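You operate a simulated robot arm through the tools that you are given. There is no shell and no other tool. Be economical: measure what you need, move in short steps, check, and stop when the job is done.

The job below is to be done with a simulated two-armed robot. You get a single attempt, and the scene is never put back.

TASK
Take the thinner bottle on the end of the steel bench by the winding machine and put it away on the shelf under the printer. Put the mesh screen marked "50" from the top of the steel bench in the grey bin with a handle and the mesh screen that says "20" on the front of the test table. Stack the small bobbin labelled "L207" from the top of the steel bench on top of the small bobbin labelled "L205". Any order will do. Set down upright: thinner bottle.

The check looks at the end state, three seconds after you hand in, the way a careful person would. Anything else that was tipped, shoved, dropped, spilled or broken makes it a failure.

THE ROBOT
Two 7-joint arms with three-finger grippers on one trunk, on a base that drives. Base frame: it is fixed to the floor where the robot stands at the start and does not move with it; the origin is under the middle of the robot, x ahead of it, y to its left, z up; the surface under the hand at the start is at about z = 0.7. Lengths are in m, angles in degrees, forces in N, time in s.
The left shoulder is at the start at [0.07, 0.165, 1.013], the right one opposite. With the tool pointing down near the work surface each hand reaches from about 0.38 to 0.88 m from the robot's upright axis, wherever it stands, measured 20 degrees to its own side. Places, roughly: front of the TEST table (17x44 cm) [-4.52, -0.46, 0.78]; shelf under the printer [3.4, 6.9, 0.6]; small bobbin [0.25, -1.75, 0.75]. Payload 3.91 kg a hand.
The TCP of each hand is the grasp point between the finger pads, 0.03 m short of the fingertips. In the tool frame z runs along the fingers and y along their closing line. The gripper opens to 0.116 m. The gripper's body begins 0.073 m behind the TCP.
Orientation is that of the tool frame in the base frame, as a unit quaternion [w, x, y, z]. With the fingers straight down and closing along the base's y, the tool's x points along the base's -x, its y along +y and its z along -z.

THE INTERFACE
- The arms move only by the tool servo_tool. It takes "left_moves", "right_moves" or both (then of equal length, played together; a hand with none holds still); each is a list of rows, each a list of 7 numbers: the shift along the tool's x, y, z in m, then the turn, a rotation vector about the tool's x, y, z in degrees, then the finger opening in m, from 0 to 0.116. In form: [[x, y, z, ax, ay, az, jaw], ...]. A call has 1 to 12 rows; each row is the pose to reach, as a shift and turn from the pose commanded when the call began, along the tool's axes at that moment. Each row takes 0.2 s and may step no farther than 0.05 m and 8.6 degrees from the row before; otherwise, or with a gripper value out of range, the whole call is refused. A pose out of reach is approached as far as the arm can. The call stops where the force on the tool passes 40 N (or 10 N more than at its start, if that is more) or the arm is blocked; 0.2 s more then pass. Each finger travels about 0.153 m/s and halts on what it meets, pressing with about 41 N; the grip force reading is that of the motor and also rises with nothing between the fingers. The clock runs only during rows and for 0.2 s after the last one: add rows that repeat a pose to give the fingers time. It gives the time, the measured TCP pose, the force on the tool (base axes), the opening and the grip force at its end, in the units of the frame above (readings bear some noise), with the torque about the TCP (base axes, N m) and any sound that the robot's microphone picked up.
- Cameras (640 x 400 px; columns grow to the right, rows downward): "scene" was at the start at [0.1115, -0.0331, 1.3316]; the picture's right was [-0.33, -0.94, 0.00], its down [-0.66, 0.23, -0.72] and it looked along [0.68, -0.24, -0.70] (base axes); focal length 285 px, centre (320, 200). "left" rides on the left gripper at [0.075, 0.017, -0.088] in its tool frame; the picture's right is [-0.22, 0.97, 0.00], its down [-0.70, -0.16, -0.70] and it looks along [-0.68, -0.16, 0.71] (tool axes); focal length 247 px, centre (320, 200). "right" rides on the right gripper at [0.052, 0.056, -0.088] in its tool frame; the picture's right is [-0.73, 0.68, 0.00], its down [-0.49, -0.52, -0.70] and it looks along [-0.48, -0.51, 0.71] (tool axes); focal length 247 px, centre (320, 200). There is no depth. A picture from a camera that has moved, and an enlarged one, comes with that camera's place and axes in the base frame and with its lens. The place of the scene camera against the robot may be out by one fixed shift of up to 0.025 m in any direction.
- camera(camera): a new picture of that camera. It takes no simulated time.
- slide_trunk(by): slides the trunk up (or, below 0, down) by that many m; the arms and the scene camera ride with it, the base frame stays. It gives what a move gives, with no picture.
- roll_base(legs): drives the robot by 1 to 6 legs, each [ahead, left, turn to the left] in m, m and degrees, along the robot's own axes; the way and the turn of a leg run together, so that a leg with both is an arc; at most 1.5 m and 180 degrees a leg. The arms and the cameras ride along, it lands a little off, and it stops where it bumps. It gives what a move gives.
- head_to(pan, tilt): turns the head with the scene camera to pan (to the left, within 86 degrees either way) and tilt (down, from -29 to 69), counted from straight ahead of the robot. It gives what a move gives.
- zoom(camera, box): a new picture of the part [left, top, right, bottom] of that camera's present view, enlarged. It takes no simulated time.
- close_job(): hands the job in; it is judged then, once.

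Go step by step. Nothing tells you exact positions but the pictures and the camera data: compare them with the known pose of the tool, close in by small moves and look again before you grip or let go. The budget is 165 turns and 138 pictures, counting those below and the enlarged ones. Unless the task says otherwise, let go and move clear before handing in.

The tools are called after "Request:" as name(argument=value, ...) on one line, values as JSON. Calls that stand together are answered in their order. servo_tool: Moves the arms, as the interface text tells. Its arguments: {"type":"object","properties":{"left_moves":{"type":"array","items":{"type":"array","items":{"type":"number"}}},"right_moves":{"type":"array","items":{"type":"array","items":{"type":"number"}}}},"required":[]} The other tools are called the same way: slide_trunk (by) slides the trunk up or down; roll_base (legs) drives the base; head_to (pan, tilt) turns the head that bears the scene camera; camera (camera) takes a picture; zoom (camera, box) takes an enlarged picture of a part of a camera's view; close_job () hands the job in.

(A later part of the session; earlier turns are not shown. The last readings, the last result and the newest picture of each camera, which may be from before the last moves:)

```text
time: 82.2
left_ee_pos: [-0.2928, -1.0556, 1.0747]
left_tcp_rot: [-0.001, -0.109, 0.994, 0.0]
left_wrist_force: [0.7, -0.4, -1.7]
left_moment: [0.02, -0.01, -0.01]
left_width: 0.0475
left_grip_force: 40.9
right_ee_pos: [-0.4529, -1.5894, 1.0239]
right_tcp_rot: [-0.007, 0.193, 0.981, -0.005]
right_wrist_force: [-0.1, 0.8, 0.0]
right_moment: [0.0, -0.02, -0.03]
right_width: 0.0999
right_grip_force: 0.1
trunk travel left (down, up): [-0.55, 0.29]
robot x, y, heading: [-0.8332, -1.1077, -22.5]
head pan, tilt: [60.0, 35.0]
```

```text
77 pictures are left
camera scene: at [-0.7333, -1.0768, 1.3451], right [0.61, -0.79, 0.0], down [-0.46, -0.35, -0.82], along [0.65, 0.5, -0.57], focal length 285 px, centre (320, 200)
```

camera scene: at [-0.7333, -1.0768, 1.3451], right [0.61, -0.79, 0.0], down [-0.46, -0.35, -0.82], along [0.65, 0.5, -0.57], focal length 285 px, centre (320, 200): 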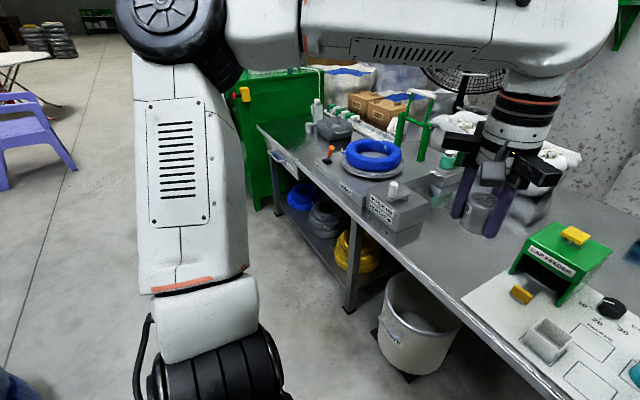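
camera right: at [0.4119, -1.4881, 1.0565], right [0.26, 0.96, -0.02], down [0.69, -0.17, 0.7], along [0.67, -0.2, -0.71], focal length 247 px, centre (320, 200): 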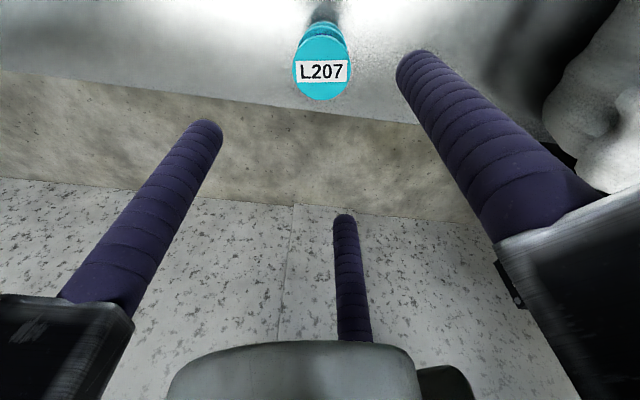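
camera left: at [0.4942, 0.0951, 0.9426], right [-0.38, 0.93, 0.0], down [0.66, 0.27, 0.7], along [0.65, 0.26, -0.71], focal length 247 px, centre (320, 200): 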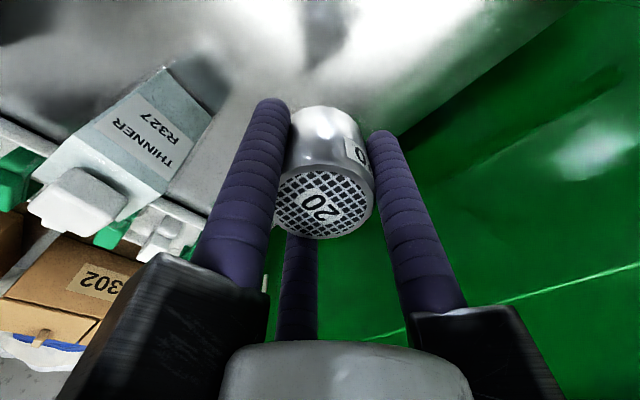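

Now to the test table first, behind me. I turn around and look.

Request:
roll_base(legs=[[-0.3, 0, 0], [0, 0, -150]])

Request:
head_to(pan=0, tilt=15)

Request:
camera(camera="scene")

```text
time: 84.1
left_ee_pos: [-0.5321, -0.9634, 1.0758]
left_tcp_rot: [0.001, -0.105, 0.994, -0.001]
left_wrist_force: [-0.7, -0.1, -1.6]
left_moment: [0.01, 0.0, -0.01]
left_width: 0.0478
left_grip_force: 41.2
right_ee_pos: [-0.6942, -1.496, 1.0252]
right_tcp_rot: [-0.003, 0.195, 0.981, -0.006]
right_wrist_force: [0.2, -0.6, 0.8]
right_moment: [0.01, -0.03, 0.02]
right_width: 0.1002
right_grip_force: 0.0
trunk travel left (down, up): [-0.55, 0.29]
robot x, y, heading: [-1.0719, -1.0115, -22.7]
head pan, tilt: [60.0, 35.0]
stopped in leg 1: the robot was blocked; the commanded pose is now the measured one
```

```text
time: 85.4
left_ee_pos: [-0.5304, -0.9644, 1.0738]
left_tcp_rot: [0.001, -0.105, 0.995, -0.001]
left_wrist_force: [-0.2, -0.2, -1.6]
left_moment: [-0.01, 0.0, 0.0]
left_width: 0.0474
left_grip_force: 41.3
right_ee_pos: [-0.6929, -1.4961, 1.0234]
right_tcp_rot: [-0.004, 0.196, 0.981, -0.006]
right_wrist_force: [-0.1, 0.1, -1.7]
right_moment: [0.01, -0.03, 0.02]
right_width: 0.0999
right_grip_force: 0.1
trunk travel left (down, up): [-0.55, 0.29]
robot x, y, heading: [-1.0694, -1.0098, -22.9]
head pan, tilt: [0.0, 15.0]
```

```text
76 pictures are left
camera scene: at [-0.9553, -1.0717, 1.3771], right [-0.39, -0.92, 0.0], down [-0.24, 0.1, -0.97], along [0.89, -0.38, -0.26], focal length 285 px, centre (320, 200)
```

scene: 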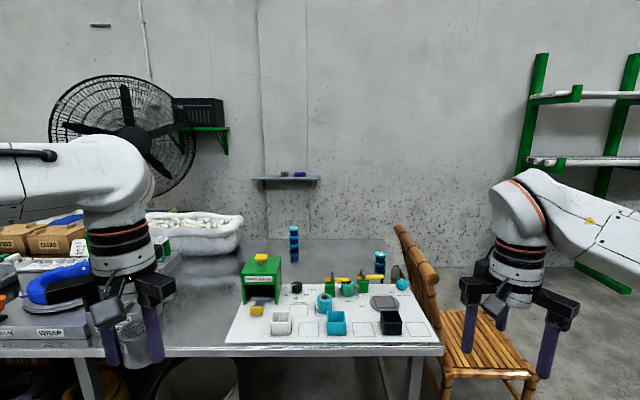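

Something behind blocked me (likely the pallet). I step ahead a little, turn and look at what is there.

Request:
roll_base(legs=[[0.12, 0, 0], [0, 0, -100]])

Request:
head_to(pan=-30, tilt=30)

Request:
camera(camera="scene")

```text
time: 90.9
left_ee_pos: [-1.0137, -1.5968, 1.0747]
left_tcp_rot: [0.0, 0.697, 0.717, -0.001]
left_wrist_force: [0.0, -0.5, -1.7]
left_moment: [0.01, 0.0, 0.0]
left_width: 0.0477
left_grip_force: 40.6
right_ee_pos: [-1.5066, -1.3407, 1.0256]
right_tcp_rot: [-0.007, 0.879, 0.476, 0.0]
right_wrist_force: [-0.3, -0.6, 0.1]
right_moment: [-0.01, -0.02, 0.0]
right_width: 0.1001
right_grip_force: 0.1
trunk travel left (down, up): [-0.55, 0.29]
robot x, y, heading: [-0.965, -1.0571, -123.2]
head pan, tilt: [0.0, 15.0]
```

```text
time: 91.8
left_ee_pos: [-1.013, -1.5976, 1.074]
left_tcp_rot: [0.001, 0.697, 0.717, -0.002]
left_wrist_force: [0.8, 0.1, -1.9]
left_moment: [0.0, 0.0, 0.01]
left_width: 0.0477
left_grip_force: 41.1
right_ee_pos: [-1.5067, -1.3413, 1.0248]
right_tcp_rot: [-0.008, 0.879, 0.476, 0.0]
right_wrist_force: [0.3, 1.0, -0.7]
right_moment: [0.02, -0.02, 0.0]
right_width: 0.1
right_grip_force: 0.1
trunk travel left (down, up): [-0.55, 0.29]
robot x, y, heading: [-0.9596, -1.0589, -123.4]
head pan, tilt: [-30.0, 30.0]
```

```text
75 pictures are left
camera scene: at [-1.0848, -1.1458, 1.3529], right [-0.45, 0.89, 0.0], down [0.45, 0.22, -0.87], along [-0.77, -0.39, -0.5], focal length 285 px, centre (320, 200)
```

scene: 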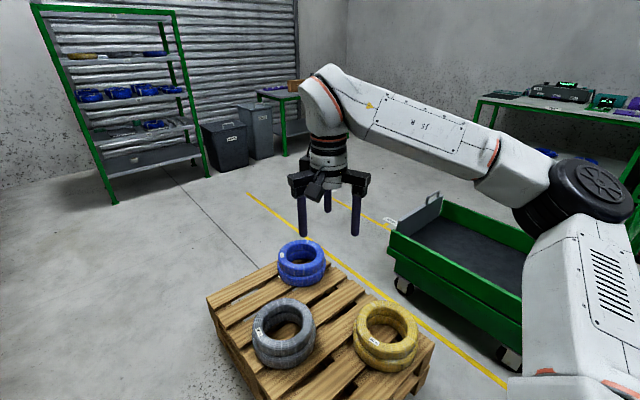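

The pallet and its coils look undisturbed. I turn further right to find the way to the test table.

Request:
roll_base(legs=[[0, 0, -50]])

Request:
head_to(pan=-15, tilt=22)

Request:
camera(camera="scene")

```text
time: 92.9
left_ee_pos: [-1.0649, -1.5926, 1.0734]
left_tcp_rot: [0.0, 0.73, 0.683, 0.0]
left_wrist_force: [0.5, -0.6, -2.7]
left_moment: [0.0, 0.01, 0.03]
left_width: 0.0478
left_grip_force: 41.0
right_ee_pos: [-1.5286, -1.2946, 1.0217]
right_tcp_rot: [-0.012, 0.898, 0.441, 0.001]
right_wrist_force: [-0.3, 0.8, 0.8]
right_moment: [0.02, -0.01, -0.01]
right_width: 0.1001
right_grip_force: 0.0
trunk travel left (down, up): [-0.55, 0.29]
robot x, y, heading: [-0.9562, -1.0593, -129.0]
head pan, tilt: [-30.0, 30.0]
stopped in leg 1: the robot was blocked; the commanded pose is now the measured one
```

```text
time: 93.7
left_ee_pos: [-1.0656, -1.5936, 1.0729]
left_tcp_rot: [-0.001, 0.731, 0.683, 0.0]
left_wrist_force: [-0.7, 0.3, -1.8]
left_moment: [-0.04, -0.02, 0.0]
left_width: 0.0476
left_grip_force: 40.8
right_ee_pos: [-1.5297, -1.2942, 1.0227]
right_tcp_rot: [-0.012, 0.898, 0.44, 0.002]
right_wrist_force: [-0.1, 0.3, 0.3]
right_moment: [-0.03, 0.01, -0.01]
right_width: 0.0998
right_grip_force: 0.1
trunk travel left (down, up): [-0.55, 0.29]
robot x, y, heading: [-0.9556, -1.056, -129.3]
head pan, tilt: [-15.0, 22.0]
```

```text
74 pictures are left
camera scene: at [-1.085, -1.163, 1.3651], right [-0.59, 0.81, 0.0], down [0.3, 0.22, -0.93], along [-0.75, -0.54, -0.38], focal length 285 px, centre (320, 200)
```

scene: 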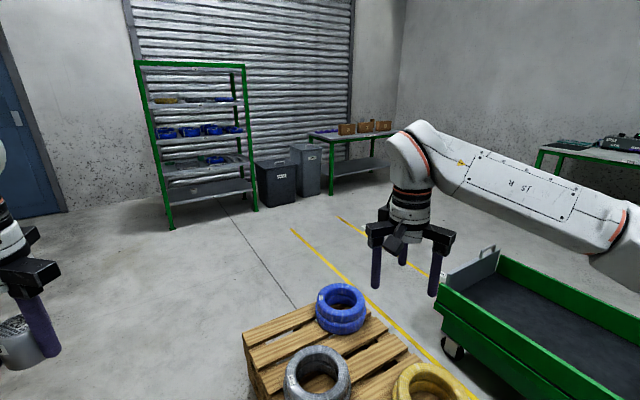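

Blocked again after 6°, by something to my right. I look there.

Request:
head_to(pan=-86, tilt=45)

Request:
camera(camera="scene")

```text
time: 95.1
left_ee_pos: [-1.066, -1.5941, 1.0725]
left_tcp_rot: [-0.001, 0.731, 0.683, 0.0]
left_wrist_force: [0.4, 0.5, -2.0]
left_moment: [0.01, 0.02, -0.02]
left_width: 0.0478
left_grip_force: 41.2
right_ee_pos: [-1.5302, -1.2953, 1.0214]
right_tcp_rot: [-0.012, 0.899, 0.438, 0.001]
right_wrist_force: [-0.1, -0.5, -0.1]
right_moment: [0.03, -0.01, 0.0]
right_width: 0.1001
right_grip_force: 0.1
trunk travel left (down, up): [-0.55, 0.29]
robot x, y, heading: [-0.9616, -1.06, -129.0]
head pan, tilt: [-85.9, 45.0]
```

```text
73 pictures are left
camera scene: at [-1.0768, -1.0621, 1.3302], right [0.57, 0.82, 0.01], down [0.58, -0.4, -0.71], along [-0.58, 0.41, -0.71], focal length 285 px, centre (320, 200)
```

scene: 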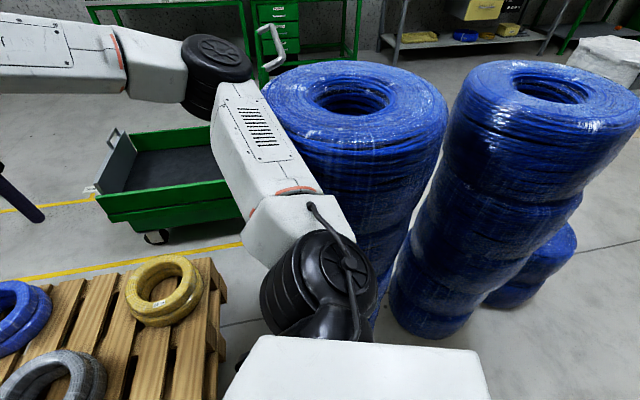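

A tall stack of wire coils stands to my right and touches my elbow. I turn back left and go around the pallet on its far side: south, then west.

Request:
roll_base(legs=[[0, 0, 39]])

Request:
head_to(pan=0, tilt=35)

Request:
camera(camera="scene")

```text
time: 97.4
left_ee_pos: [-0.7082, -1.5382, 1.0761]
left_tcp_rot: [0.001, 0.463, 0.887, -0.002]
left_wrist_force: [0.5, 1.5, -1.0]
left_moment: [0.0, 0.05, 0.02]
left_width: 0.0478
left_grip_force: 41.2
right_ee_pos: [-1.2556, -1.5955, 1.0238]
right_tcp_rot: [-0.01, 0.702, 0.713, -0.003]
right_wrist_force: [0.7, 1.3, -0.5]
right_moment: [0.01, 0.01, 0.01]
right_width: 0.1001
right_grip_force: 0.0
trunk travel left (down, up): [-0.55, 0.29]
robot x, y, heading: [-0.9593, -1.0591, -90.0]
head pan, tilt: [-85.9, 45.0]
```

```text
time: 99.0
left_ee_pos: [-0.7088, -1.5382, 1.0759]
left_tcp_rot: [0.001, 0.462, 0.887, -0.001]
left_wrist_force: [0.9, 0.0, -2.0]
left_moment: [0.01, -0.03, 0.0]
left_width: 0.0477
left_grip_force: 40.9
right_ee_pos: [-1.2557, -1.5948, 1.0234]
right_tcp_rot: [-0.01, 0.701, 0.713, -0.003]
right_wrist_force: [0.7, 0.0, -0.1]
right_moment: [0.01, -0.01, 0.03]
right_width: 0.1
right_grip_force: 0.0
trunk travel left (down, up): [-0.55, 0.29]
robot x, y, heading: [-0.9608, -1.0558, -89.9]
head pan, tilt: [0.0, 35.0]
```

```text
72 pictures are left
camera scene: at [-0.9761, -1.2024, 1.3451], right [-1.0, 0.0, 0.0], down [0.0, 0.57, -0.82], along [0.0, -0.82, -0.57], focal length 285 px, centre (320, 200)
```

scene: 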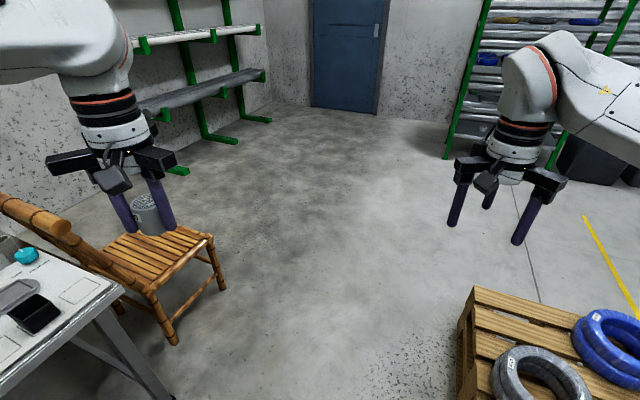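

Clear. Drive south 1.7 m, turn right to face west, and drive on.

Request:
roll_base(legs=[[1.0, 0, 0], [0.7, 0, 0], [0, 0, -90]])

Request:
camera(camera="scene")

```text
time: 111.4
left_ee_pos: [-1.4396, -3.008, 1.0758]
left_tcp_rot: [-0.002, 0.953, 0.302, -0.001]
left_wrist_force: [-0.7, 0.4, -0.6]
left_moment: [-0.01, 0.01, 0.01]
left_width: 0.048
left_grip_force: 40.6
right_ee_pos: [-1.4983, -2.4595, 1.0238]
right_tcp_rot: [-0.01, 1.0, 0.009, 0.005]
right_wrist_force: [-1.1, 0.2, 0.4]
right_moment: [-0.01, -0.01, -0.01]
right_width: 0.1001
right_grip_force: 0.1
trunk travel left (down, up): [-0.55, 0.29]
robot x, y, heading: [-0.9635, -2.7562, -179.9]
head pan, tilt: [0.0, 35.0]
```

```text
71 pictures are left
camera scene: at [-1.1146, -2.7617, 1.3451], right [0.0, 1.0, 0.0], down [0.57, 0.0, -0.82], along [-0.82, 0.0, -0.57], focal length 285 px, centre (320, 200)
```

scene: 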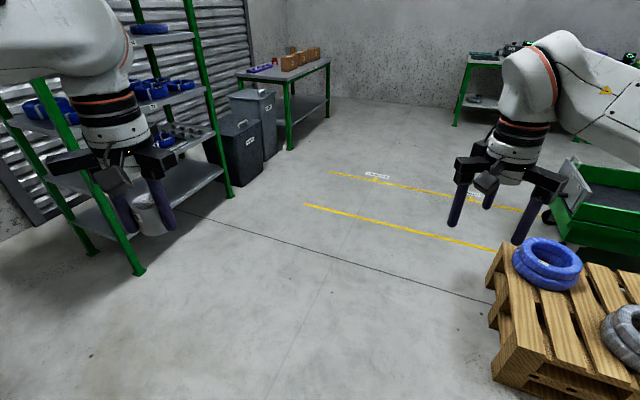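

Request:
roll_base(legs=[[1.2, 0, 0], [1.2, 0, 0], [0, 0, -75]])

Request:
head_to(pan=10, tilt=28)

Request:
camera(camera="scene")

```text
time: 126.5
left_ee_pos: [-3.7329, -2.3653, 1.0753]
left_tcp_rot: [-0.001, 0.94, -0.341, -0.001]
left_wrist_force: [-0.7, 0.2, -1.8]
left_moment: [-0.02, -0.02, -0.01]
left_width: 0.0476
left_grip_force: 41.1
right_ee_pos: [-3.2178, -2.166, 1.0253]
right_tcp_rot: [-0.004, 0.799, -0.601, 0.01]
right_wrist_force: [-0.3, -0.4, 0.0]
right_moment: [0.01, 0.02, -0.02]
right_width: 0.1001
right_grip_force: 0.0
trunk travel left (down, up): [-0.55, 0.29]
robot x, y, heading: [-3.3643, -2.762, 105.2]
head pan, tilt: [0.0, 35.0]
```

```text
time: 127.2
left_ee_pos: [-3.7322, -2.3649, 1.0745]
left_tcp_rot: [-0.002, 0.94, -0.342, -0.001]
left_wrist_force: [-0.1, 0.1, -1.7]
left_moment: [0.01, -0.05, 0.0]
left_width: 0.0475
left_grip_force: 41.0
right_ee_pos: [-3.2188, -2.165, 1.0239]
right_tcp_rot: [-0.004, 0.799, -0.601, 0.01]
right_wrist_force: [0.4, 0.5, 0.7]
right_moment: [0.0, 0.03, -0.01]
right_width: 0.1001
right_grip_force: 0.0
trunk travel left (down, up): [-0.55, 0.29]
robot x, y, heading: [-3.3599, -2.762, 105.3]
head pan, tilt: [10.0, 28.0]
```

```text
70 pictures are left
camera scene: at [-3.4319, -2.6371, 1.356], right [0.91, 0.42, 0.0], down [0.2, -0.43, -0.88], along [-0.37, 0.8, -0.47], focal length 285 px, centre (320, 200)
```

scene: 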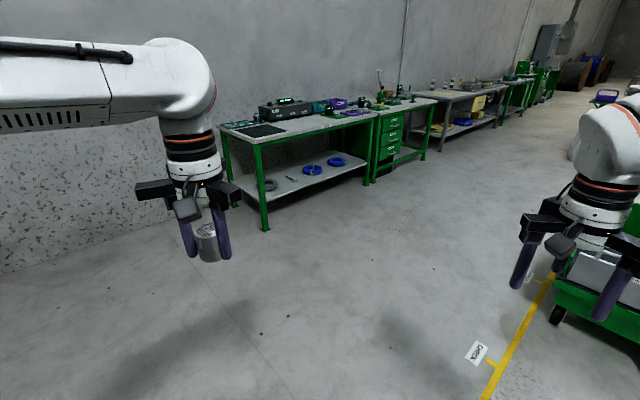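

The test table is along the far wall, its front facing me obliquely (room axes are turned about -23°). Zoom on it to see its layout.

Request:
zoom(camera="scene", box=[200, 80, 400, 205])

```text
3.20 times, centred on (300, 142) of scene
camera zoom: at [-3.4319, -2.6371, 1.356], right [0.91, 0.42, 0.0], down [0.2, -0.43, -0.88], along [-0.37, 0.8, -0.47], focal length 912 px, centre (384, 384)
```

zoom: 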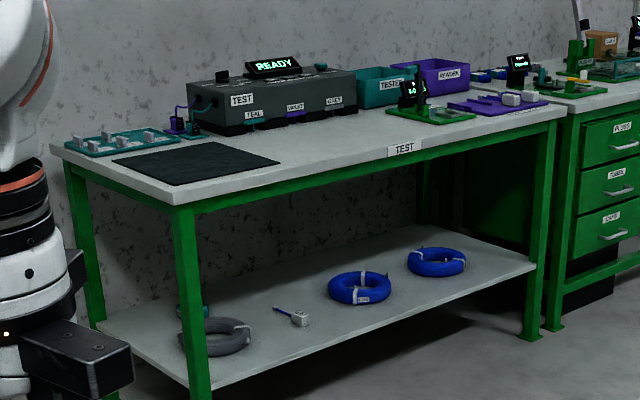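

Clear strip in front of the TEST box, right of the black mat. I drive up and face the table.

Request:
roll_base(legs=[[1.2, 0, 0], [1.12, 0, 0], [0, 0, 52]])

Request:
head_to(pan=10, tilt=40)

Request:
camera(camera="scene")

```text
time: 140.9
left_ee_pos: [-4.5073, -0.5849, 1.0756]
left_tcp_rot: [-0.001, 0.994, 0.107, -0.001]
left_wrist_force: [0.3, -0.7, -1.2]
left_moment: [-0.03, 0.0, -0.01]
left_width: 0.0475
left_grip_force: 41.1
right_ee_pos: [-4.3506, -0.0549, 1.0232]
right_tcp_rot: [-0.009, 0.982, -0.189, 0.008]
right_wrist_force: [0.1, -0.9, 0.7]
right_moment: [0.0, -0.02, 0.03]
right_width: 0.1001
right_grip_force: 0.0
trunk travel left (down, up): [-0.55, 0.29]
robot x, y, heading: [-3.9692, -0.5339, 157.4]
head pan, tilt: [10.0, 28.0]
```

```text
time: 141.7
left_ee_pos: [-4.5075, -0.5828, 1.0763]
left_tcp_rot: [-0.001, 0.994, 0.107, -0.003]
left_wrist_force: [1.2, -0.5, -1.6]
left_moment: [0.0, 0.03, -0.02]
left_width: 0.0475
left_grip_force: 41.0
right_ee_pos: [-4.3501, -0.0553, 1.0229]
right_tcp_rot: [-0.008, 0.982, -0.189, 0.007]
right_wrist_force: [-0.3, 0.2, 0.3]
right_moment: [0.01, -0.01, 0.0]
right_width: 0.0999
right_grip_force: 0.1
trunk travel left (down, up): [-0.55, 0.29]
robot x, y, heading: [-3.9657, -0.5367, 157.5]
head pan, tilt: [10.0, 40.0]
```

```text
68 pictures are left
camera scene: at [-4.1139, -0.5033, 1.3376], right [0.22, 0.98, 0.0], down [0.63, -0.14, -0.77], along [-0.75, 0.17, -0.64], focal length 285 px, centre (320, 200)
```

scene: 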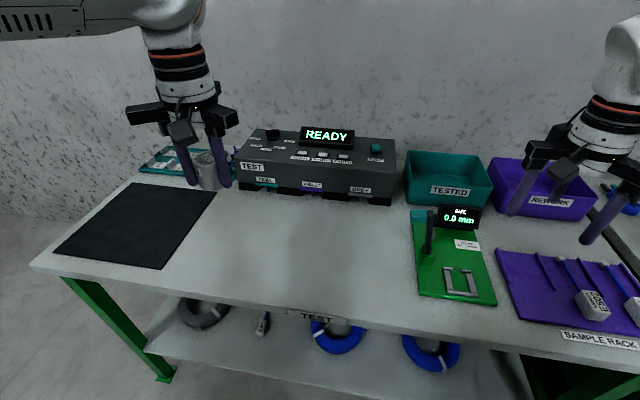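

I move screen 20 above the clear strip at about (-4.54, -0.45).

Request:
servo_tool(left_moves=[[-0.001, -0.04, 0.01, 0, 0, 0, 0.02], [-0.002, -0.08, 0.02, 0, 0, 0, 0.02], [-0.003, -0.12, 0.04, 0, 0, 0, 0.02], [-0.0035, -0.137, 0.08, 0, 0, 0, 0.02], [-0.0035, -0.137, 0.12, 0, 0, 0, 0.02], [-0.0035, -0.137, 0.16, 0, 0, 0, 0.02], [-0.0035, -0.137, 0.2, 0, 0, 0, 0.02], [-0.0035, -0.137, 0.216, 0, 0, 0, 0.02], [-0.0035, -0.137, 0.216, 0, 0, 0, 0.02]])

Request:
camera(camera="scene")

Request:
camera(camera="left")

```text
time: 143.7
left_ee_pos: [-4.5415, -0.4502, 0.8588]
left_tcp_rot: [-0.001, 0.994, 0.108, -0.002]
left_wrist_force: [0.0, -0.7, -1.5]
left_moment: [-0.01, -0.03, -0.03]
left_width: 0.0478
left_grip_force: 40.6
right_ee_pos: [-4.3497, -0.0544, 1.025]
right_tcp_rot: [-0.009, 0.982, -0.188, 0.007]
right_wrist_force: [-0.6, 0.4, 0.4]
right_moment: [-0.03, 0.0, 0.01]
right_width: 0.1001
right_grip_force: 0.0
trunk travel left (down, up): [-0.55, 0.29]
robot x, y, heading: [-3.9681, -0.5338, 157.5]
head pan, tilt: [10.0, 40.0]
```

```text
67 pictures are left
camera scene: at [-4.1139, -0.5033, 1.3375], right [0.22, 0.98, 0.0], down [0.63, -0.14, -0.77], along [-0.75, 0.17, -0.64], focal length 285 px, centre (320, 200)
```

scene: 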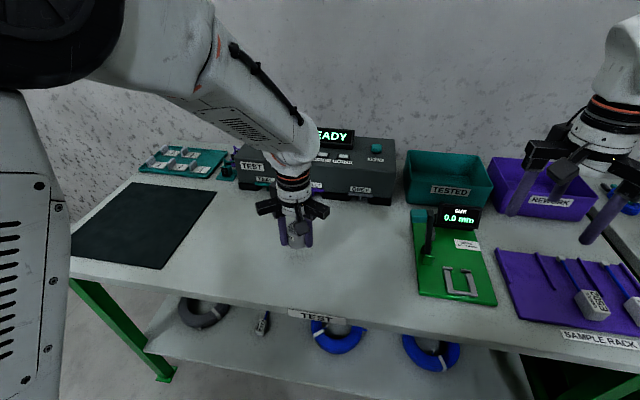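

```text
66 pictures are left
camera left: at [-4.4639, -0.45, 0.9471], right [-0.01, -1.0, 0.0], down [-0.71, 0.01, 0.7], along [-0.7, 0.01, -0.71], focal length 247 px, centre (320, 200)
```

left: 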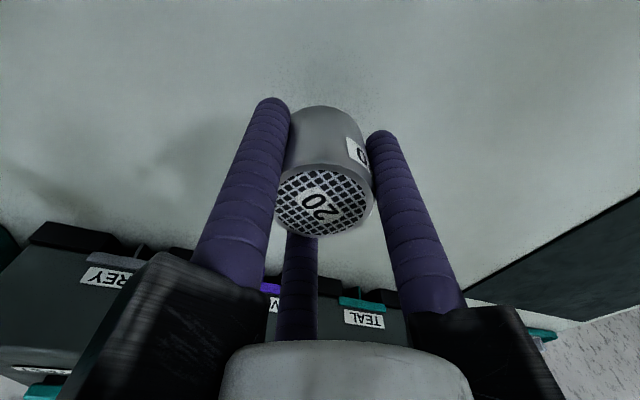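

Over clear surface. Lower gently until contact.

Request:
servo_tool(left_moves=[[0, 0, 0.012, 0, 0, 0, 0.02], [0, 0, 0.024, 0, 0, 0, 0.02], [0, 0, 0.032, 0, 0, 0, 0.02], [0, 0, 0.032, 0, 0, 0, 0.02]])

Request:
camera(camera="left")

```text
time: 144.7
left_ee_pos: [-4.5411, -0.4499, 0.8276]
left_tcp_rot: [0.0, 0.994, 0.107, -0.001]
left_wrist_force: [-0.4, -0.8, -1.6]
left_moment: [-0.03, -0.01, -0.01]
left_width: 0.0478
left_grip_force: 40.4
right_ee_pos: [-4.3504, -0.0552, 1.0246]
right_tcp_rot: [-0.008, 0.982, -0.188, 0.007]
right_wrist_force: [0.0, -0.1, -0.2]
right_moment: [0.0, 0.01, 0.0]
right_width: 0.1
right_grip_force: 0.1
trunk travel left (down, up): [-0.55, 0.29]
robot x, y, heading: [-3.9677, -0.535, 157.6]
head pan, tilt: [10.0, 40.0]
```

```text
65 pictures are left
camera left: at [-4.4637, -0.4498, 0.9151], right [-0.01, -1.0, 0.0], down [-0.71, 0.01, 0.7], along [-0.7, 0.01, -0.71], focal length 247 px, centre (320, 200)
```

left: 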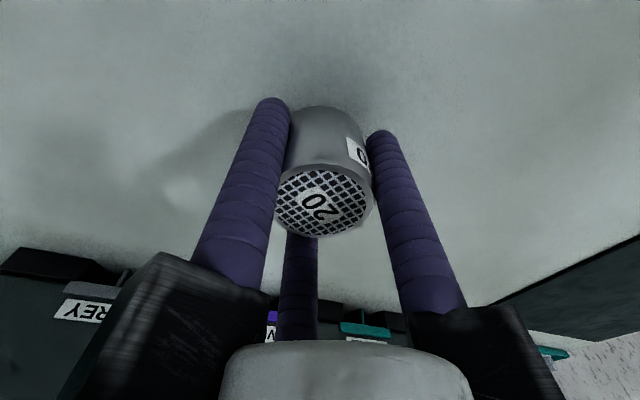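

Request:
servo_tool(left_moves=[[0, 0, 0.003, 0, 0, 0, 0.02], [0, 0, 0.006, 0, 0, 0, 0.02], [0, 0, 0.009, 0, 0, 0, 0.02], [0, 0, 0.009, 0, 0, 0, 0.02]])

```text
time: 145.7
left_ee_pos: [-4.5412, -0.45, 0.8187]
left_tcp_rot: [-0.001, 0.994, 0.107, -0.002]
left_wrist_force: [0.3, -1.0, -1.2]
left_moment: [0.02, -0.01, 0.02]
left_width: 0.0476
left_grip_force: 41.1
right_ee_pos: [-4.3501, -0.0548, 1.0233]
right_tcp_rot: [-0.009, 0.982, -0.188, 0.007]
right_wrist_force: [0.1, -1.3, 1.1]
right_moment: [0.0, 0.04, 0.0]
right_width: 0.1002
right_grip_force: 0.1
trunk travel left (down, up): [-0.55, 0.29]
robot x, y, heading: [-3.965, -0.5374, 157.6]
head pan, tilt: [10.0, 40.0]
```

Request:
servo_tool(left_moves=[[0, 0, 0.003, 0, 0, 0, 0.02], [0, 0, 0.006, 0, 0, 0, 0.02], [0, 0, 0.008, 0, 0, 0, 0.02], [0, 0, 0.008, 0, 0, 0, 0.02]])

Request:
camera(camera="left")

```text
time: 146.7
left_ee_pos: [-4.5414, -0.4498, 0.813]
left_tcp_rot: [-0.002, 0.994, 0.107, -0.004]
left_wrist_force: [-0.7, -1.5, 26.0]
left_moment: [-0.01, 0.01, -0.06]
left_width: 0.0477
left_grip_force: 40.6
right_ee_pos: [-4.348, -0.0543, 1.025]
right_tcp_rot: [-0.009, 0.982, -0.189, 0.005]
right_wrist_force: [-0.1, -0.1, -0.3]
right_moment: [-0.01, 0.0, 0.01]
right_width: 0.1001
right_grip_force: 0.0
trunk travel left (down, up): [-0.55, 0.29]
robot x, y, heading: [-3.9672, -0.5374, 157.3]
head pan, tilt: [10.0, 40.0]
```

```text
64 pictures are left
camera left: at [-4.4632, -0.4501, 0.9012], right [-0.01, -1.0, 0.0], down [-0.71, 0.01, 0.71], along [-0.71, 0.01, -0.71], focal length 247 px, centre (320, 200)
```

left: 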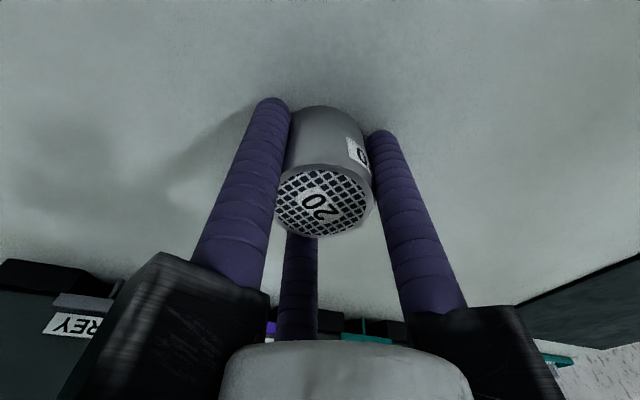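

Touching the table. I ease up 3 mm, release and rise.

Request:
servo_tool(left_moves=[[0, 0, -0.003, 0, 0, 0, 0.02], [0, 0, -0.003, 0, 0, 0, 0.06], [0, 0, -0.003, 0, 0, 0, 0.08], [0, 0, -0.003, 0, 0, 0, 0.08], [0, 0, -0.04, 0, 0, 0, 0.08], [0, 0, -0.08, 0, 0, 0, 0.08], [0, 0, -0.12, 0, 0, 0, 0.08], [0, 0, -0.16, 0, 0, 0, 0.08], [0, 0, -0.2, 0, 0, 0, 0.08], [0, 0, -0.24, 0, 0, 0, 0.08]])

Request:
camera(camera="scene")

```text
time: 148.8
left_ee_pos: [-4.5407, -0.4503, 1.0524]
left_tcp_rot: [-0.002, 0.994, 0.107, -0.002]
left_wrist_force: [0.7, -0.2, -0.4]
left_moment: [0.04, 0.0, 0.0]
left_width: 0.0802
left_grip_force: 0.0
right_ee_pos: [-4.3501, -0.0549, 1.0246]
right_tcp_rot: [-0.008, 0.982, -0.189, 0.006]
right_wrist_force: [0.2, 0.0, -0.1]
right_moment: [0.03, -0.03, 0.01]
right_width: 0.0998
right_grip_force: 0.0
trunk travel left (down, up): [-0.55, 0.29]
robot x, y, heading: [-3.9655, -0.5371, 157.3]
head pan, tilt: [10.0, 40.0]
```

```text
63 pictures are left
camera scene: at [-4.113, -0.5035, 1.3376], right [0.22, 0.98, 0.0], down [0.63, -0.14, -0.77], along [-0.75, 0.17, -0.64], focal length 285 px, centre (320, 200)
```

scene: 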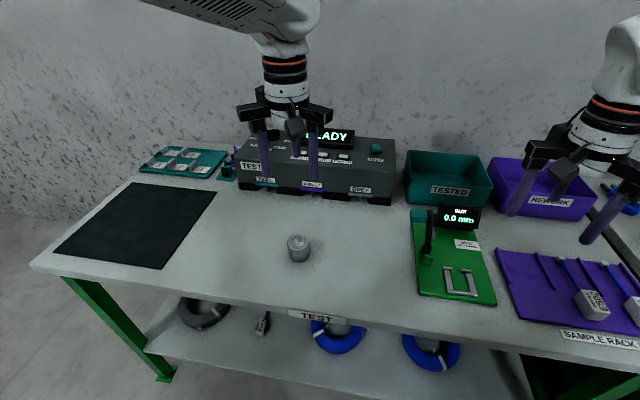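

Screen 20 stands on the table's front strip. I back off, turn around and look for the shortest way back to the bench.

Request:
roll_base(legs=[[-0.35, 0, 0], [0, 0, -120]])

Request:
head_to(pan=-15, tilt=22)

Request:
camera(camera="scene")

```text
time: 156.2
left_ee_pos: [-3.2782, -0.2237, 1.0514]
left_tcp_rot: [0.002, -0.584, 0.812, 0.0]
left_wrist_force: [0.5, -0.5, 0.5]
left_moment: [-0.01, -0.02, -0.02]
left_width: 0.0801
left_grip_force: 0.1
right_ee_pos: [-3.037, -0.5908, 1.0236]
right_tcp_rot: [-0.002, -0.32, 0.947, -0.011]
right_wrist_force: [0.0, 0.4, 0.0]
right_moment: [-0.02, -0.02, 0.0]
right_width: 0.0998
right_grip_force: 0.0
trunk travel left (down, up): [-0.55, 0.29]
robot x, y, heading: [-3.647, -0.6698, 36.4]
head pan, tilt: [10.0, 40.0]
```

```text
time: 157.1
left_ee_pos: [-3.2794, -0.2219, 1.051]
left_tcp_rot: [0.002, -0.583, 0.812, 0.0]
left_wrist_force: [-0.1, -0.4, 0.6]
left_moment: [0.0, 0.02, -0.01]
left_width: 0.0801
left_grip_force: 0.1
right_ee_pos: [-3.0361, -0.5893, 1.0241]
right_tcp_rot: [-0.002, -0.32, 0.947, -0.011]
right_wrist_force: [0.2, -0.6, 0.9]
right_moment: [-0.01, 0.02, 0.01]
right_width: 0.1
right_grip_force: 0.1
trunk travel left (down, up): [-0.55, 0.29]
robot x, y, heading: [-3.6479, -0.6736, 36.5]
head pan, tilt: [-15.0, 22.0]
```

```text
62 pictures are left
camera scene: at [-3.5352, -0.6127, 1.3656], right [0.37, -0.93, 0.0], down [-0.35, -0.14, -0.93], along [0.86, 0.34, -0.38], focal length 285 px, centre (320, 200)
```

scene: 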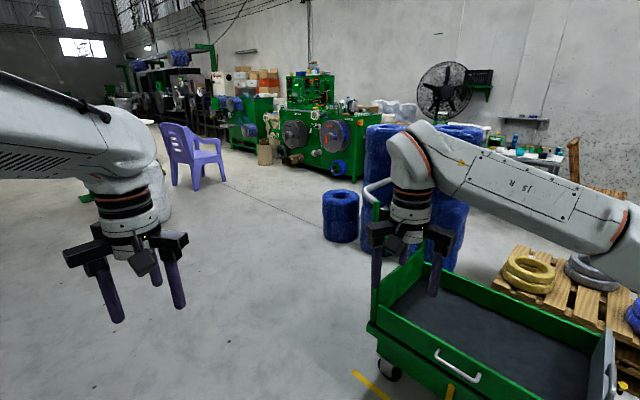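

The green winding machine is next to the bench and the hall beyond is open. I drive to a waypoint at about (-0.9, 1.2), then look toward the printer.

Request:
roll_base(legs=[[0, 0, -2.3], [1.2, 0, 0], [1.2, 0, 0], [0.93, 0, 0]])

Request:
head_to(pan=22, tilt=10)

Request:
camera(camera="scene")

```text
time: 173.7
left_ee_pos: [-0.4909, 1.604, 1.0503]
left_tcp_rot: [0.002, -0.561, 0.828, 0.001]
left_wrist_force: [0.0, -0.1, 0.5]
left_moment: [-0.01, 0.05, -0.02]
left_width: 0.0798
left_grip_force: 0.0
right_ee_pos: [-0.2705, 1.2249, 1.0235]
right_tcp_rot: [-0.002, -0.295, 0.955, -0.01]
right_wrist_force: [-1.2, 0.1, -0.2]
right_moment: [-0.02, 0.03, -0.01]
right_width: 0.0997
right_grip_force: 0.1
trunk travel left (down, up): [-0.55, 0.29]
robot x, y, heading: [-0.881, 1.1775, 33.7]
head pan, tilt: [-15.0, 22.0]
```

```text
time: 174.7
left_ee_pos: [-0.4924, 1.6044, 1.0516]
left_tcp_rot: [0.002, -0.561, 0.828, 0.0]
left_wrist_force: [0.4, 0.5, -0.1]
left_moment: [0.0, 0.06, 0.04]
left_width: 0.08
left_grip_force: 0.0
right_ee_pos: [-0.2707, 1.2258, 1.0231]
right_tcp_rot: [-0.002, -0.294, 0.956, -0.011]
right_wrist_force: [-0.6, 0.4, 0.8]
right_moment: [0.01, 0.02, -0.04]
right_width: 0.1
right_grip_force: 0.0
trunk travel left (down, up): [-0.55, 0.29]
robot x, y, heading: [-0.8852, 1.1756, 33.2]
head pan, tilt: [22.0, 10.0]
```

```text
61 pictures are left
camera scene: at [-0.8038, 1.275, 1.3852], right [0.82, -0.57, 0.0], down [-0.1, -0.14, -0.98], along [0.56, 0.81, -0.17], focal length 285 px, centre (320, 200)
```

scene: 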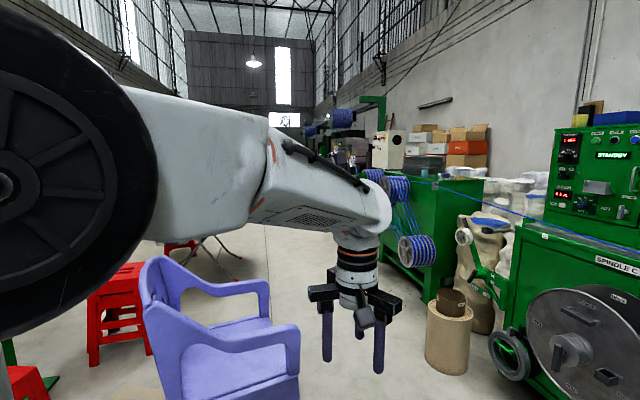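

Request:
zoom(camera="scene", box=[290, 90, 450, 190])

```text
4.00 times, centred on (370, 140) of scene
camera zoom: at [-0.8038, 1.275, 1.3852], right [0.82, -0.57, 0.0], down [-0.1, -0.14, -0.98], along [0.56, 0.81, -0.17], focal length 1140 px, centre (120, 440)
```

zoom: 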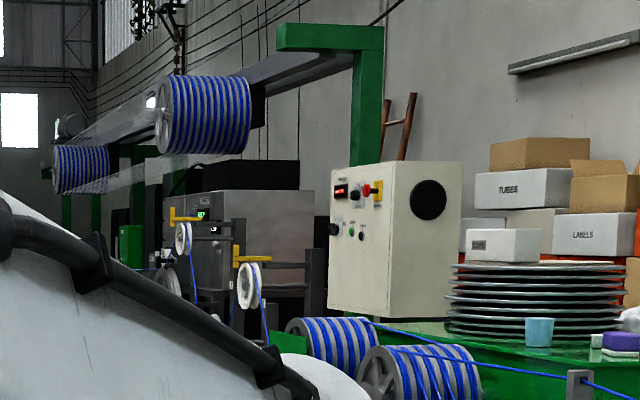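

I can't see the shelf from here. I'll scout it before grasping the bottle: pass between the purple chair and the cardboard tube, heading up the hall.

Request:
roll_base(legs=[[0, 0, 34], [0, -0.6, 0]])

Request:
head_to(pan=0, tilt=25)

Request:
camera(camera="scene")

```text
time: 179.8
left_ee_pos: [-0.2379, 1.5157, 1.0512]
left_tcp_rot: [-0.002, 0.779, -0.628, 0.0]
left_wrist_force: [-0.6, 0.4, -0.4]
left_moment: [-0.01, 0.0, -0.02]
left_width: 0.0798
left_grip_force: 0.0
right_ee_pos: [0.1558, 1.3237, 1.0246]
right_tcp_rot: [0.0, -0.561, 0.828, -0.01]
right_wrist_force: [0.3, -0.6, 0.7]
right_moment: [-0.01, 0.0, 0.07]
right_width: 0.0998
right_grip_force: 0.0
trunk travel left (down, up): [-0.55, 0.29]
robot x, y, heading: [-0.3211, 0.9436, 67.4]
head pan, tilt: [22.0, 10.0]
```

```text
time: 180.6
left_ee_pos: [-0.239, 1.5161, 1.0507]
left_tcp_rot: [-0.002, 0.779, -0.627, 0.0]
left_wrist_force: [0.7, 0.7, -0.1]
left_moment: [-0.01, 0.01, 0.02]
left_width: 0.0799
left_grip_force: 0.0
right_ee_pos: [0.1563, 1.3247, 1.0232]
right_tcp_rot: [0.002, -0.561, 0.828, -0.011]
right_wrist_force: [0.1, -0.4, -0.1]
right_moment: [0.02, -0.04, 0.03]
right_width: 0.1001
right_grip_force: 0.1
trunk travel left (down, up): [-0.55, 0.29]
robot x, y, heading: [-0.3245, 0.9439, 67.1]
head pan, tilt: [0.0, 25.0]
```

```text
59 pictures are left
camera scene: at [-0.2864, 1.0686, 1.3609], right [0.92, -0.39, 0.0], down [-0.16, -0.39, -0.91], along [0.35, 0.84, -0.42], focal length 285 px, centre (320, 200)
```

scene: 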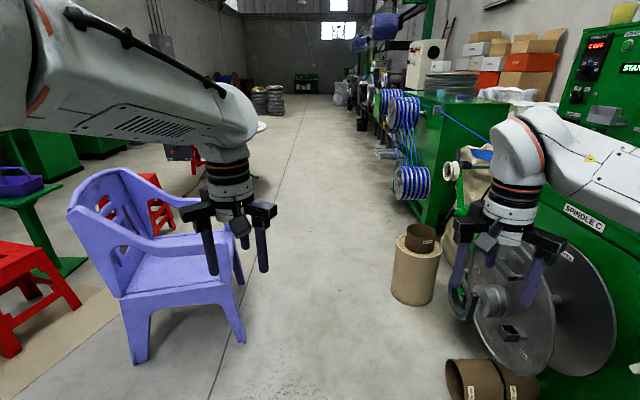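

The lane between chair and tube is open. I proceed keeping slightly left, away from the reels.

Request:
roll_base(legs=[[0.4, 0.07, 0], [0.9, 0, 0]])

Request:
camera(camera="scene")

```text
time: 187.5
left_ee_pos: [0.1968, 2.7402, 1.0513]
left_tcp_rot: [-0.002, 0.778, -0.628, 0.0]
left_wrist_force: [1.2, 0.0, -0.2]
left_moment: [0.02, 0.0, 0.03]
left_width: 0.0797
left_grip_force: 0.1
right_ee_pos: [0.5925, 2.5486, 1.0233]
right_tcp_rot: [0.001, -0.561, 0.828, -0.011]
right_wrist_force: [0.1, 0.3, 0.7]
right_moment: [0.01, -0.01, -0.02]
right_width: 0.0999
right_grip_force: 0.0
trunk travel left (down, up): [-0.55, 0.29]
robot x, y, heading: [0.113, 2.1703, 67.3]
head pan, tilt: [0.0, 25.0]
```

```text
58 pictures are left
camera scene: at [0.1497, 2.2928, 1.3608], right [0.92, -0.39, 0.0], down [-0.16, -0.39, -0.91], along [0.35, 0.84, -0.42], focal length 285 px, centre (320, 200)
```

scene: 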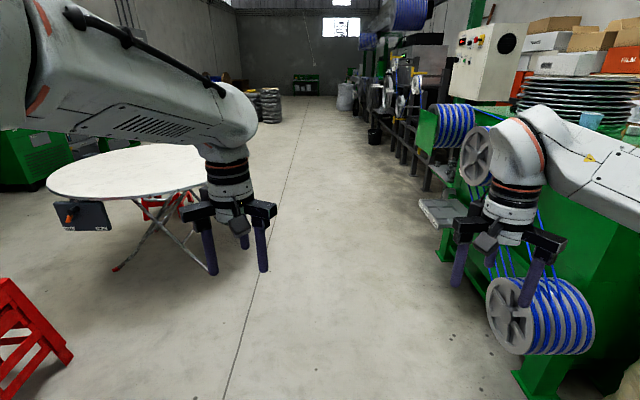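

My right hand is near the reels; I shift left and continue up the hall.

Request:
roll_base(legs=[[0, 0.25, 0], [1.4, 0, 0], [1.3, 0, 0]])

Request:
head_to(pan=-35, tilt=20)

Request:
camera(camera="scene")

```text
time: 188.4
left_ee_pos: [0.1616, 2.7557, 1.0504]
left_tcp_rot: [-0.003, 0.776, -0.631, 0.001]
left_wrist_force: [-0.9, -0.1, 0.1]
left_moment: [-0.03, -0.12, -0.03]
left_width: 0.0801
left_grip_force: 0.0
right_ee_pos: [0.5565, 2.5619, 1.0246]
right_tcp_rot: [0.003, -0.559, 0.829, -0.012]
right_wrist_force: [-0.5, 0.0, 0.4]
right_moment: [-0.01, -0.11, 0.05]
right_width: 0.1002
right_grip_force: 0.1
trunk travel left (down, up): [-0.55, 0.29]
robot x, y, heading: [0.075, 2.18, 67.3]
head pan, tilt: [0.0, 25.0]
stopped in leg 1: the robot was blocked; the commanded pose is now the measured one
```

```text
time: 189.4
left_ee_pos: [0.1647, 2.7525, 1.0512]
left_tcp_rot: [-0.004, 0.776, -0.63, -0.001]
left_wrist_force: [-0.4, 0.7, -0.2]
left_moment: [0.03, 0.02, -0.02]
left_width: 0.0799
left_grip_force: 0.0
right_ee_pos: [0.5612, 2.5605, 1.0251]
right_tcp_rot: [0.001, -0.559, 0.829, -0.011]
right_wrist_force: [0.0, 0.7, 0.4]
right_moment: [0.0, -0.01, -0.01]
right_width: 0.1
right_grip_force: 0.1
trunk travel left (down, up): [-0.55, 0.29]
robot x, y, heading: [0.0765, 2.1838, 67.2]
head pan, tilt: [-35.0, 20.0]
```

```text
57 pictures are left
camera scene: at [0.1581, 2.2718, 1.369], right [0.53, -0.85, 0.0], down [-0.29, -0.18, -0.94], along [0.8, 0.5, -0.34], focal length 285 px, centre (320, 200)
```

scene: 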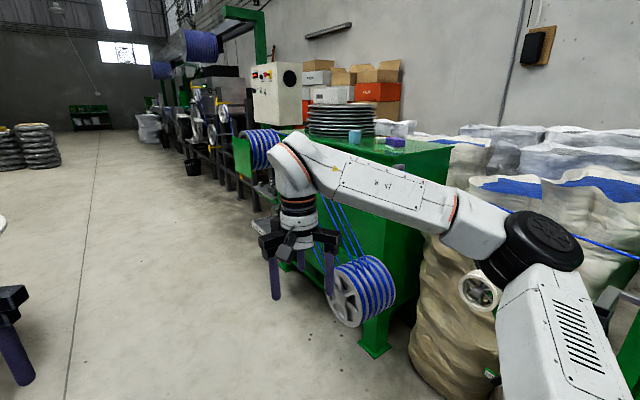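

The chair is against my left side. I step right slightly, go forward past it, then shift left.

Request:
roll_base(legs=[[0, -0.04, 0], [0.45, 0, 0], [0.4, 0, 0]])

Request:
head_to(pan=84, tilt=40)

Request:
camera(camera="scene")

```text
time: 194.8
left_ee_pos: [0.5317, 3.523, 1.052]
left_tcp_rot: [-0.003, 0.777, -0.629, -0.001]
left_wrist_force: [0.7, 0.8, -0.7]
left_moment: [-0.03, 0.03, 0.01]
left_width: 0.0802
left_grip_force: 0.0
right_ee_pos: [0.9266, 3.3318, 1.0245]
right_tcp_rot: [0.001, -0.56, 0.829, -0.01]
right_wrist_force: [0.2, -0.3, 0.0]
right_moment: [-0.01, 0.03, 0.0]
right_width: 0.1
right_grip_force: 0.1
trunk travel left (down, up): [-0.55, 0.29]
robot x, y, heading: [0.4433, 2.9536, 67.1]
head pan, tilt: [-35.0, 20.0]
```

```text
time: 196.7
left_ee_pos: [0.5325, 3.5225, 1.0518]
left_tcp_rot: [-0.002, 0.777, -0.63, -0.002]
left_wrist_force: [0.0, 0.3, 0.4]
left_moment: [0.0, -0.02, 0.04]
left_width: 0.08
left_grip_force: 0.1
right_ee_pos: [0.9268, 3.3305, 1.0237]
right_tcp_rot: [0.0, -0.559, 0.829, -0.011]
right_wrist_force: [0.8, 0.0, -0.7]
right_moment: [-0.02, 0.01, -0.01]
right_width: 0.1
right_grip_force: 0.1
trunk travel left (down, up): [-0.55, 0.29]
robot x, y, heading: [0.4435, 2.9547, 67.0]
head pan, tilt: [84.0, 40.0]
```

```text
56 pictures are left
camera scene: at [0.3717, 3.0324, 1.3376], right [0.48, 0.88, 0.0], down [0.56, -0.31, -0.77], along [-0.67, 0.37, -0.64], focal length 285 px, centre (320, 200)
```

scene: 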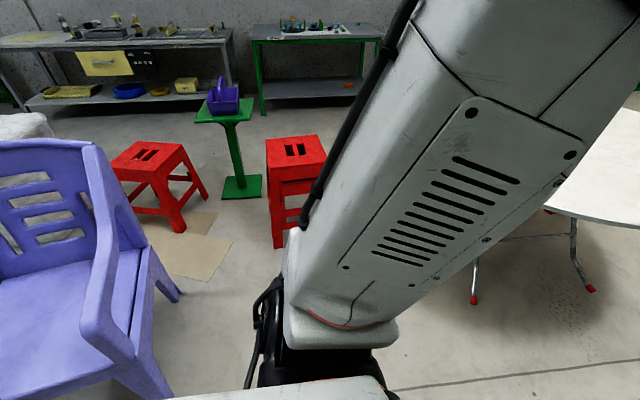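

Past the chair. Shift left a bit and go forward along the open aisle.

Request:
roll_base(legs=[[0.3, 0.15, 0], [1.3, 0, 0], [1.0, 0, 0]])

Request:
head_to(pan=-40, tilt=20)

Request:
camera(camera="scene")

```text
time: 209.9
left_ee_pos: [1.4129, 5.9793, 1.0505]
left_tcp_rot: [-0.002, 0.776, -0.63, -0.002]
left_wrist_force: [0.3, -0.1, 0.0]
left_moment: [-0.01, -0.01, -0.01]
left_width: 0.0804
left_grip_force: 0.1
right_ee_pos: [1.8058, 5.7854, 1.0234]
right_tcp_rot: [0.0, -0.558, 0.83, -0.01]
right_wrist_force: [0.6, -0.2, 0.2]
right_moment: [-0.01, 0.01, 0.01]
right_width: 0.1
right_grip_force: 0.1
trunk travel left (down, up): [-0.55, 0.29]
robot x, y, heading: [1.323, 5.4055, 67.1]
head pan, tilt: [84.0, 40.0]
```

```text
time: 211.9
left_ee_pos: [1.4122, 5.9795, 1.0517]
left_tcp_rot: [-0.002, 0.777, -0.63, -0.001]
left_wrist_force: [0.6, -0.6, -0.9]
left_moment: [0.01, -0.01, -0.01]
left_width: 0.0799
left_grip_force: 0.1
right_ee_pos: [1.8064, 5.7871, 1.0237]
right_tcp_rot: [0.002, -0.558, 0.83, -0.01]
right_wrist_force: [-0.9, 0.4, 0.7]
right_moment: [0.02, 0.0, -0.02]
right_width: 0.0999
right_grip_force: 0.0
trunk travel left (down, up): [-0.55, 0.29]
robot x, y, heading: [1.3212, 5.4049, 67.1]
head pan, tilt: [-40.0, 20.0]
```

```text
55 pictures are left
camera scene: at [1.4089, 5.4898, 1.3689], right [0.46, -0.89, 0.0], down [-0.3, -0.16, -0.94], along [0.84, 0.43, -0.34], focal length 285 px, centre (320, 200)
```

scene: 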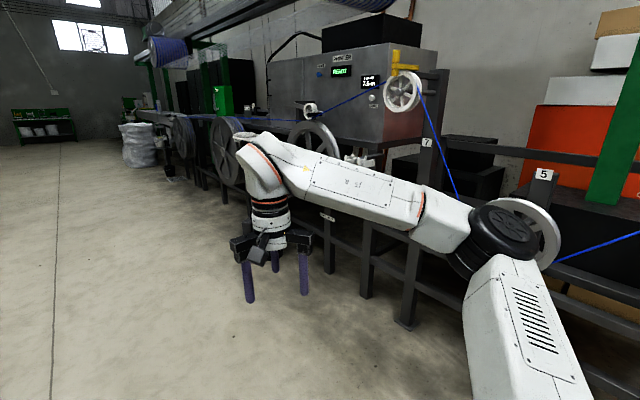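

The printer is the grey box ahead on the right. I go on until level with it and turn to face it.

Request:
roll_base(legs=[[1.0, 0.05, 0], [0.95, 0, 0], [0, 0, -90]])

Request:
head_to(pan=0, tilt=25)

Request:
camera(camera="scene")

```text
time: 225.6
left_ee_pos: [2.6201, 7.1195, 1.0517]
left_tcp_rot: [0.003, -0.092, 0.996, -0.001]
left_wrist_force: [0.4, -0.3, 0.0]
left_moment: [-0.01, -0.02, 0.0]
left_width: 0.08
left_grip_force: 0.1
right_ee_pos: [2.4186, 6.7301, 1.0245]
right_tcp_rot: [-0.006, 0.203, 0.979, -0.008]
right_wrist_force: [-0.2, 0.1, 0.0]
right_moment: [0.01, -0.02, 0.01]
right_width: 0.0997
right_grip_force: 0.1
trunk travel left (down, up): [-0.55, 0.29]
robot x, y, heading: [2.0506, 7.2234, -24.5]
head pan, tilt: [-40.0, 20.0]
```

```text
time: 226.7
left_ee_pos: [2.6199, 7.1183, 1.0518]
left_tcp_rot: [0.002, -0.091, 0.996, 0.0]
left_wrist_force: [-0.1, 0.0, 0.0]
left_moment: [0.01, 0.03, 0.03]
left_width: 0.0799
left_grip_force: 0.0
right_ee_pos: [2.4182, 6.7295, 1.0252]
right_tcp_rot: [-0.006, 0.203, 0.979, -0.008]
right_wrist_force: [-0.5, 0.9, 0.0]
right_moment: [0.02, -0.05, -0.03]
right_width: 0.0999
right_grip_force: 0.0
trunk travel left (down, up): [-0.55, 0.29]
robot x, y, heading: [2.0513, 7.2214, -24.2]
head pan, tilt: [0.0, 25.0]
```

```text
54 pictures are left
camera scene: at [2.1644, 7.1571, 1.3609], right [-0.41, -0.91, 0.0], down [-0.39, 0.17, -0.91], along [0.83, -0.37, -0.42], focal length 285 px, centre (320, 200)
```

scene: 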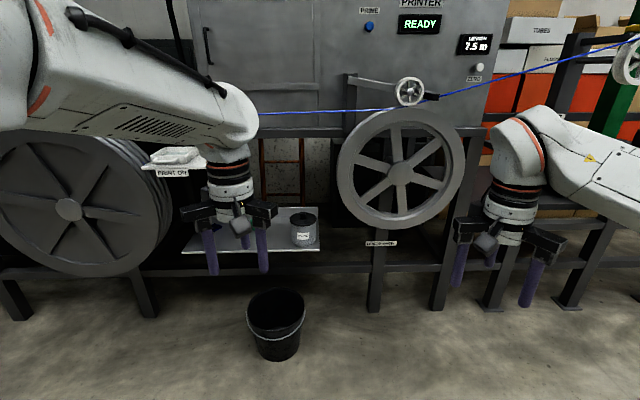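

The shelf is the light plate under the printer at z≈0.6, with a jar on it; a bucket stands before it. I move the left hand aside and zoom.

Request:
servo_tool(left_moves=[[0.03, 0.03, -0.02, 0, 0, 0, 0.08], [0.06, 0.06, -0.04, 0, 0, 0, 0.08], [0.08, 0.1, -0.06, 0, 0, 0, 0.08], [0.08, 0.14, -0.06, 0, 0, 0, 0.08], [0.08, 0.18, -0.06, 0, 0, 0, 0.08]])

Request:
zoom(camera="scene", box=[130, 90, 402, 260])

```text
time: 227.8
left_ee_pos: [2.5096, 7.2846, 1.1097]
left_tcp_rot: [0.002, -0.091, 0.996, -0.001]
left_wrist_force: [-0.3, 0.2, 0.0]
left_moment: [-0.09, 0.03, 0.01]
left_width: 0.0799
left_grip_force: 0.0
right_ee_pos: [2.4184, 6.7325, 1.0254]
right_tcp_rot: [-0.006, 0.204, 0.979, -0.01]
right_wrist_force: [0.1, 1.0, -0.3]
right_moment: [-0.08, 0.0, -0.01]
right_width: 0.1001
right_grip_force: 0.2
trunk travel left (down, up): [-0.55, 0.29]
robot x, y, heading: [2.0504, 7.2218, -24.3]
head pan, tilt: [0.0, 25.0]
```

```text
2.35 times, centred on (266, 175) of scene
camera zoom: at [2.165, 7.1607, 1.3609], right [-0.41, -0.91, 0.0], down [-0.39, 0.17, -0.91], along [0.83, -0.37, -0.42], focal length 670 px, centre (447, 259)
```

zoom: 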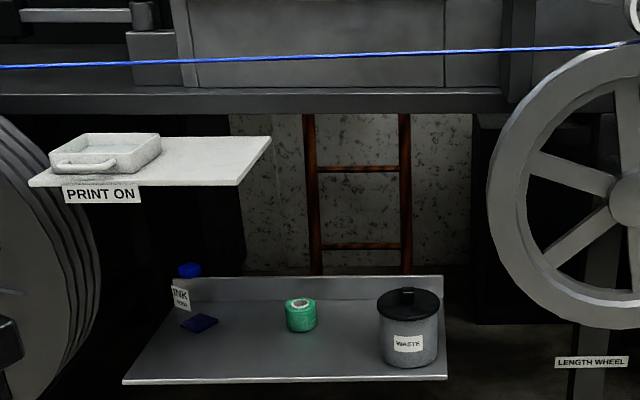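

I have what I need: free spot on the shelf about (3.34, 6.95, 0.6), with about 0.45 m of headroom, so a top-down grasp will do. Now back to the bench by the same track, driving backwards.

Request:
roll_base(legs=[[0, 0, 91.4], [-1.4, -0.12, 0], [-1.4, 0, 0], [-1.4, 0, 0]])

```text
time: 251.9
left_ee_pos: [0.4623, 3.7755, 1.1119]
left_tcp_rot: [-0.003, 0.775, -0.632, -0.001]
left_wrist_force: [-0.2, 0.1, -0.3]
left_moment: [0.04, -0.01, 0.0]
left_width: 0.0801
left_grip_force: 0.1
right_ee_pos: [1.0162, 3.6955, 1.0242]
right_tcp_rot: [0.002, -0.557, 0.831, -0.01]
right_wrist_force: [0.3, 0.0, 0.7]
right_moment: [0.03, -0.02, 0.04]
right_width: 0.0999
right_grip_force: 0.0
trunk travel left (down, up): [-0.55, 0.29]
robot x, y, heading: [0.5322, 3.3191, 66.7]
head pan, tilt: [0.0, 25.0]
```

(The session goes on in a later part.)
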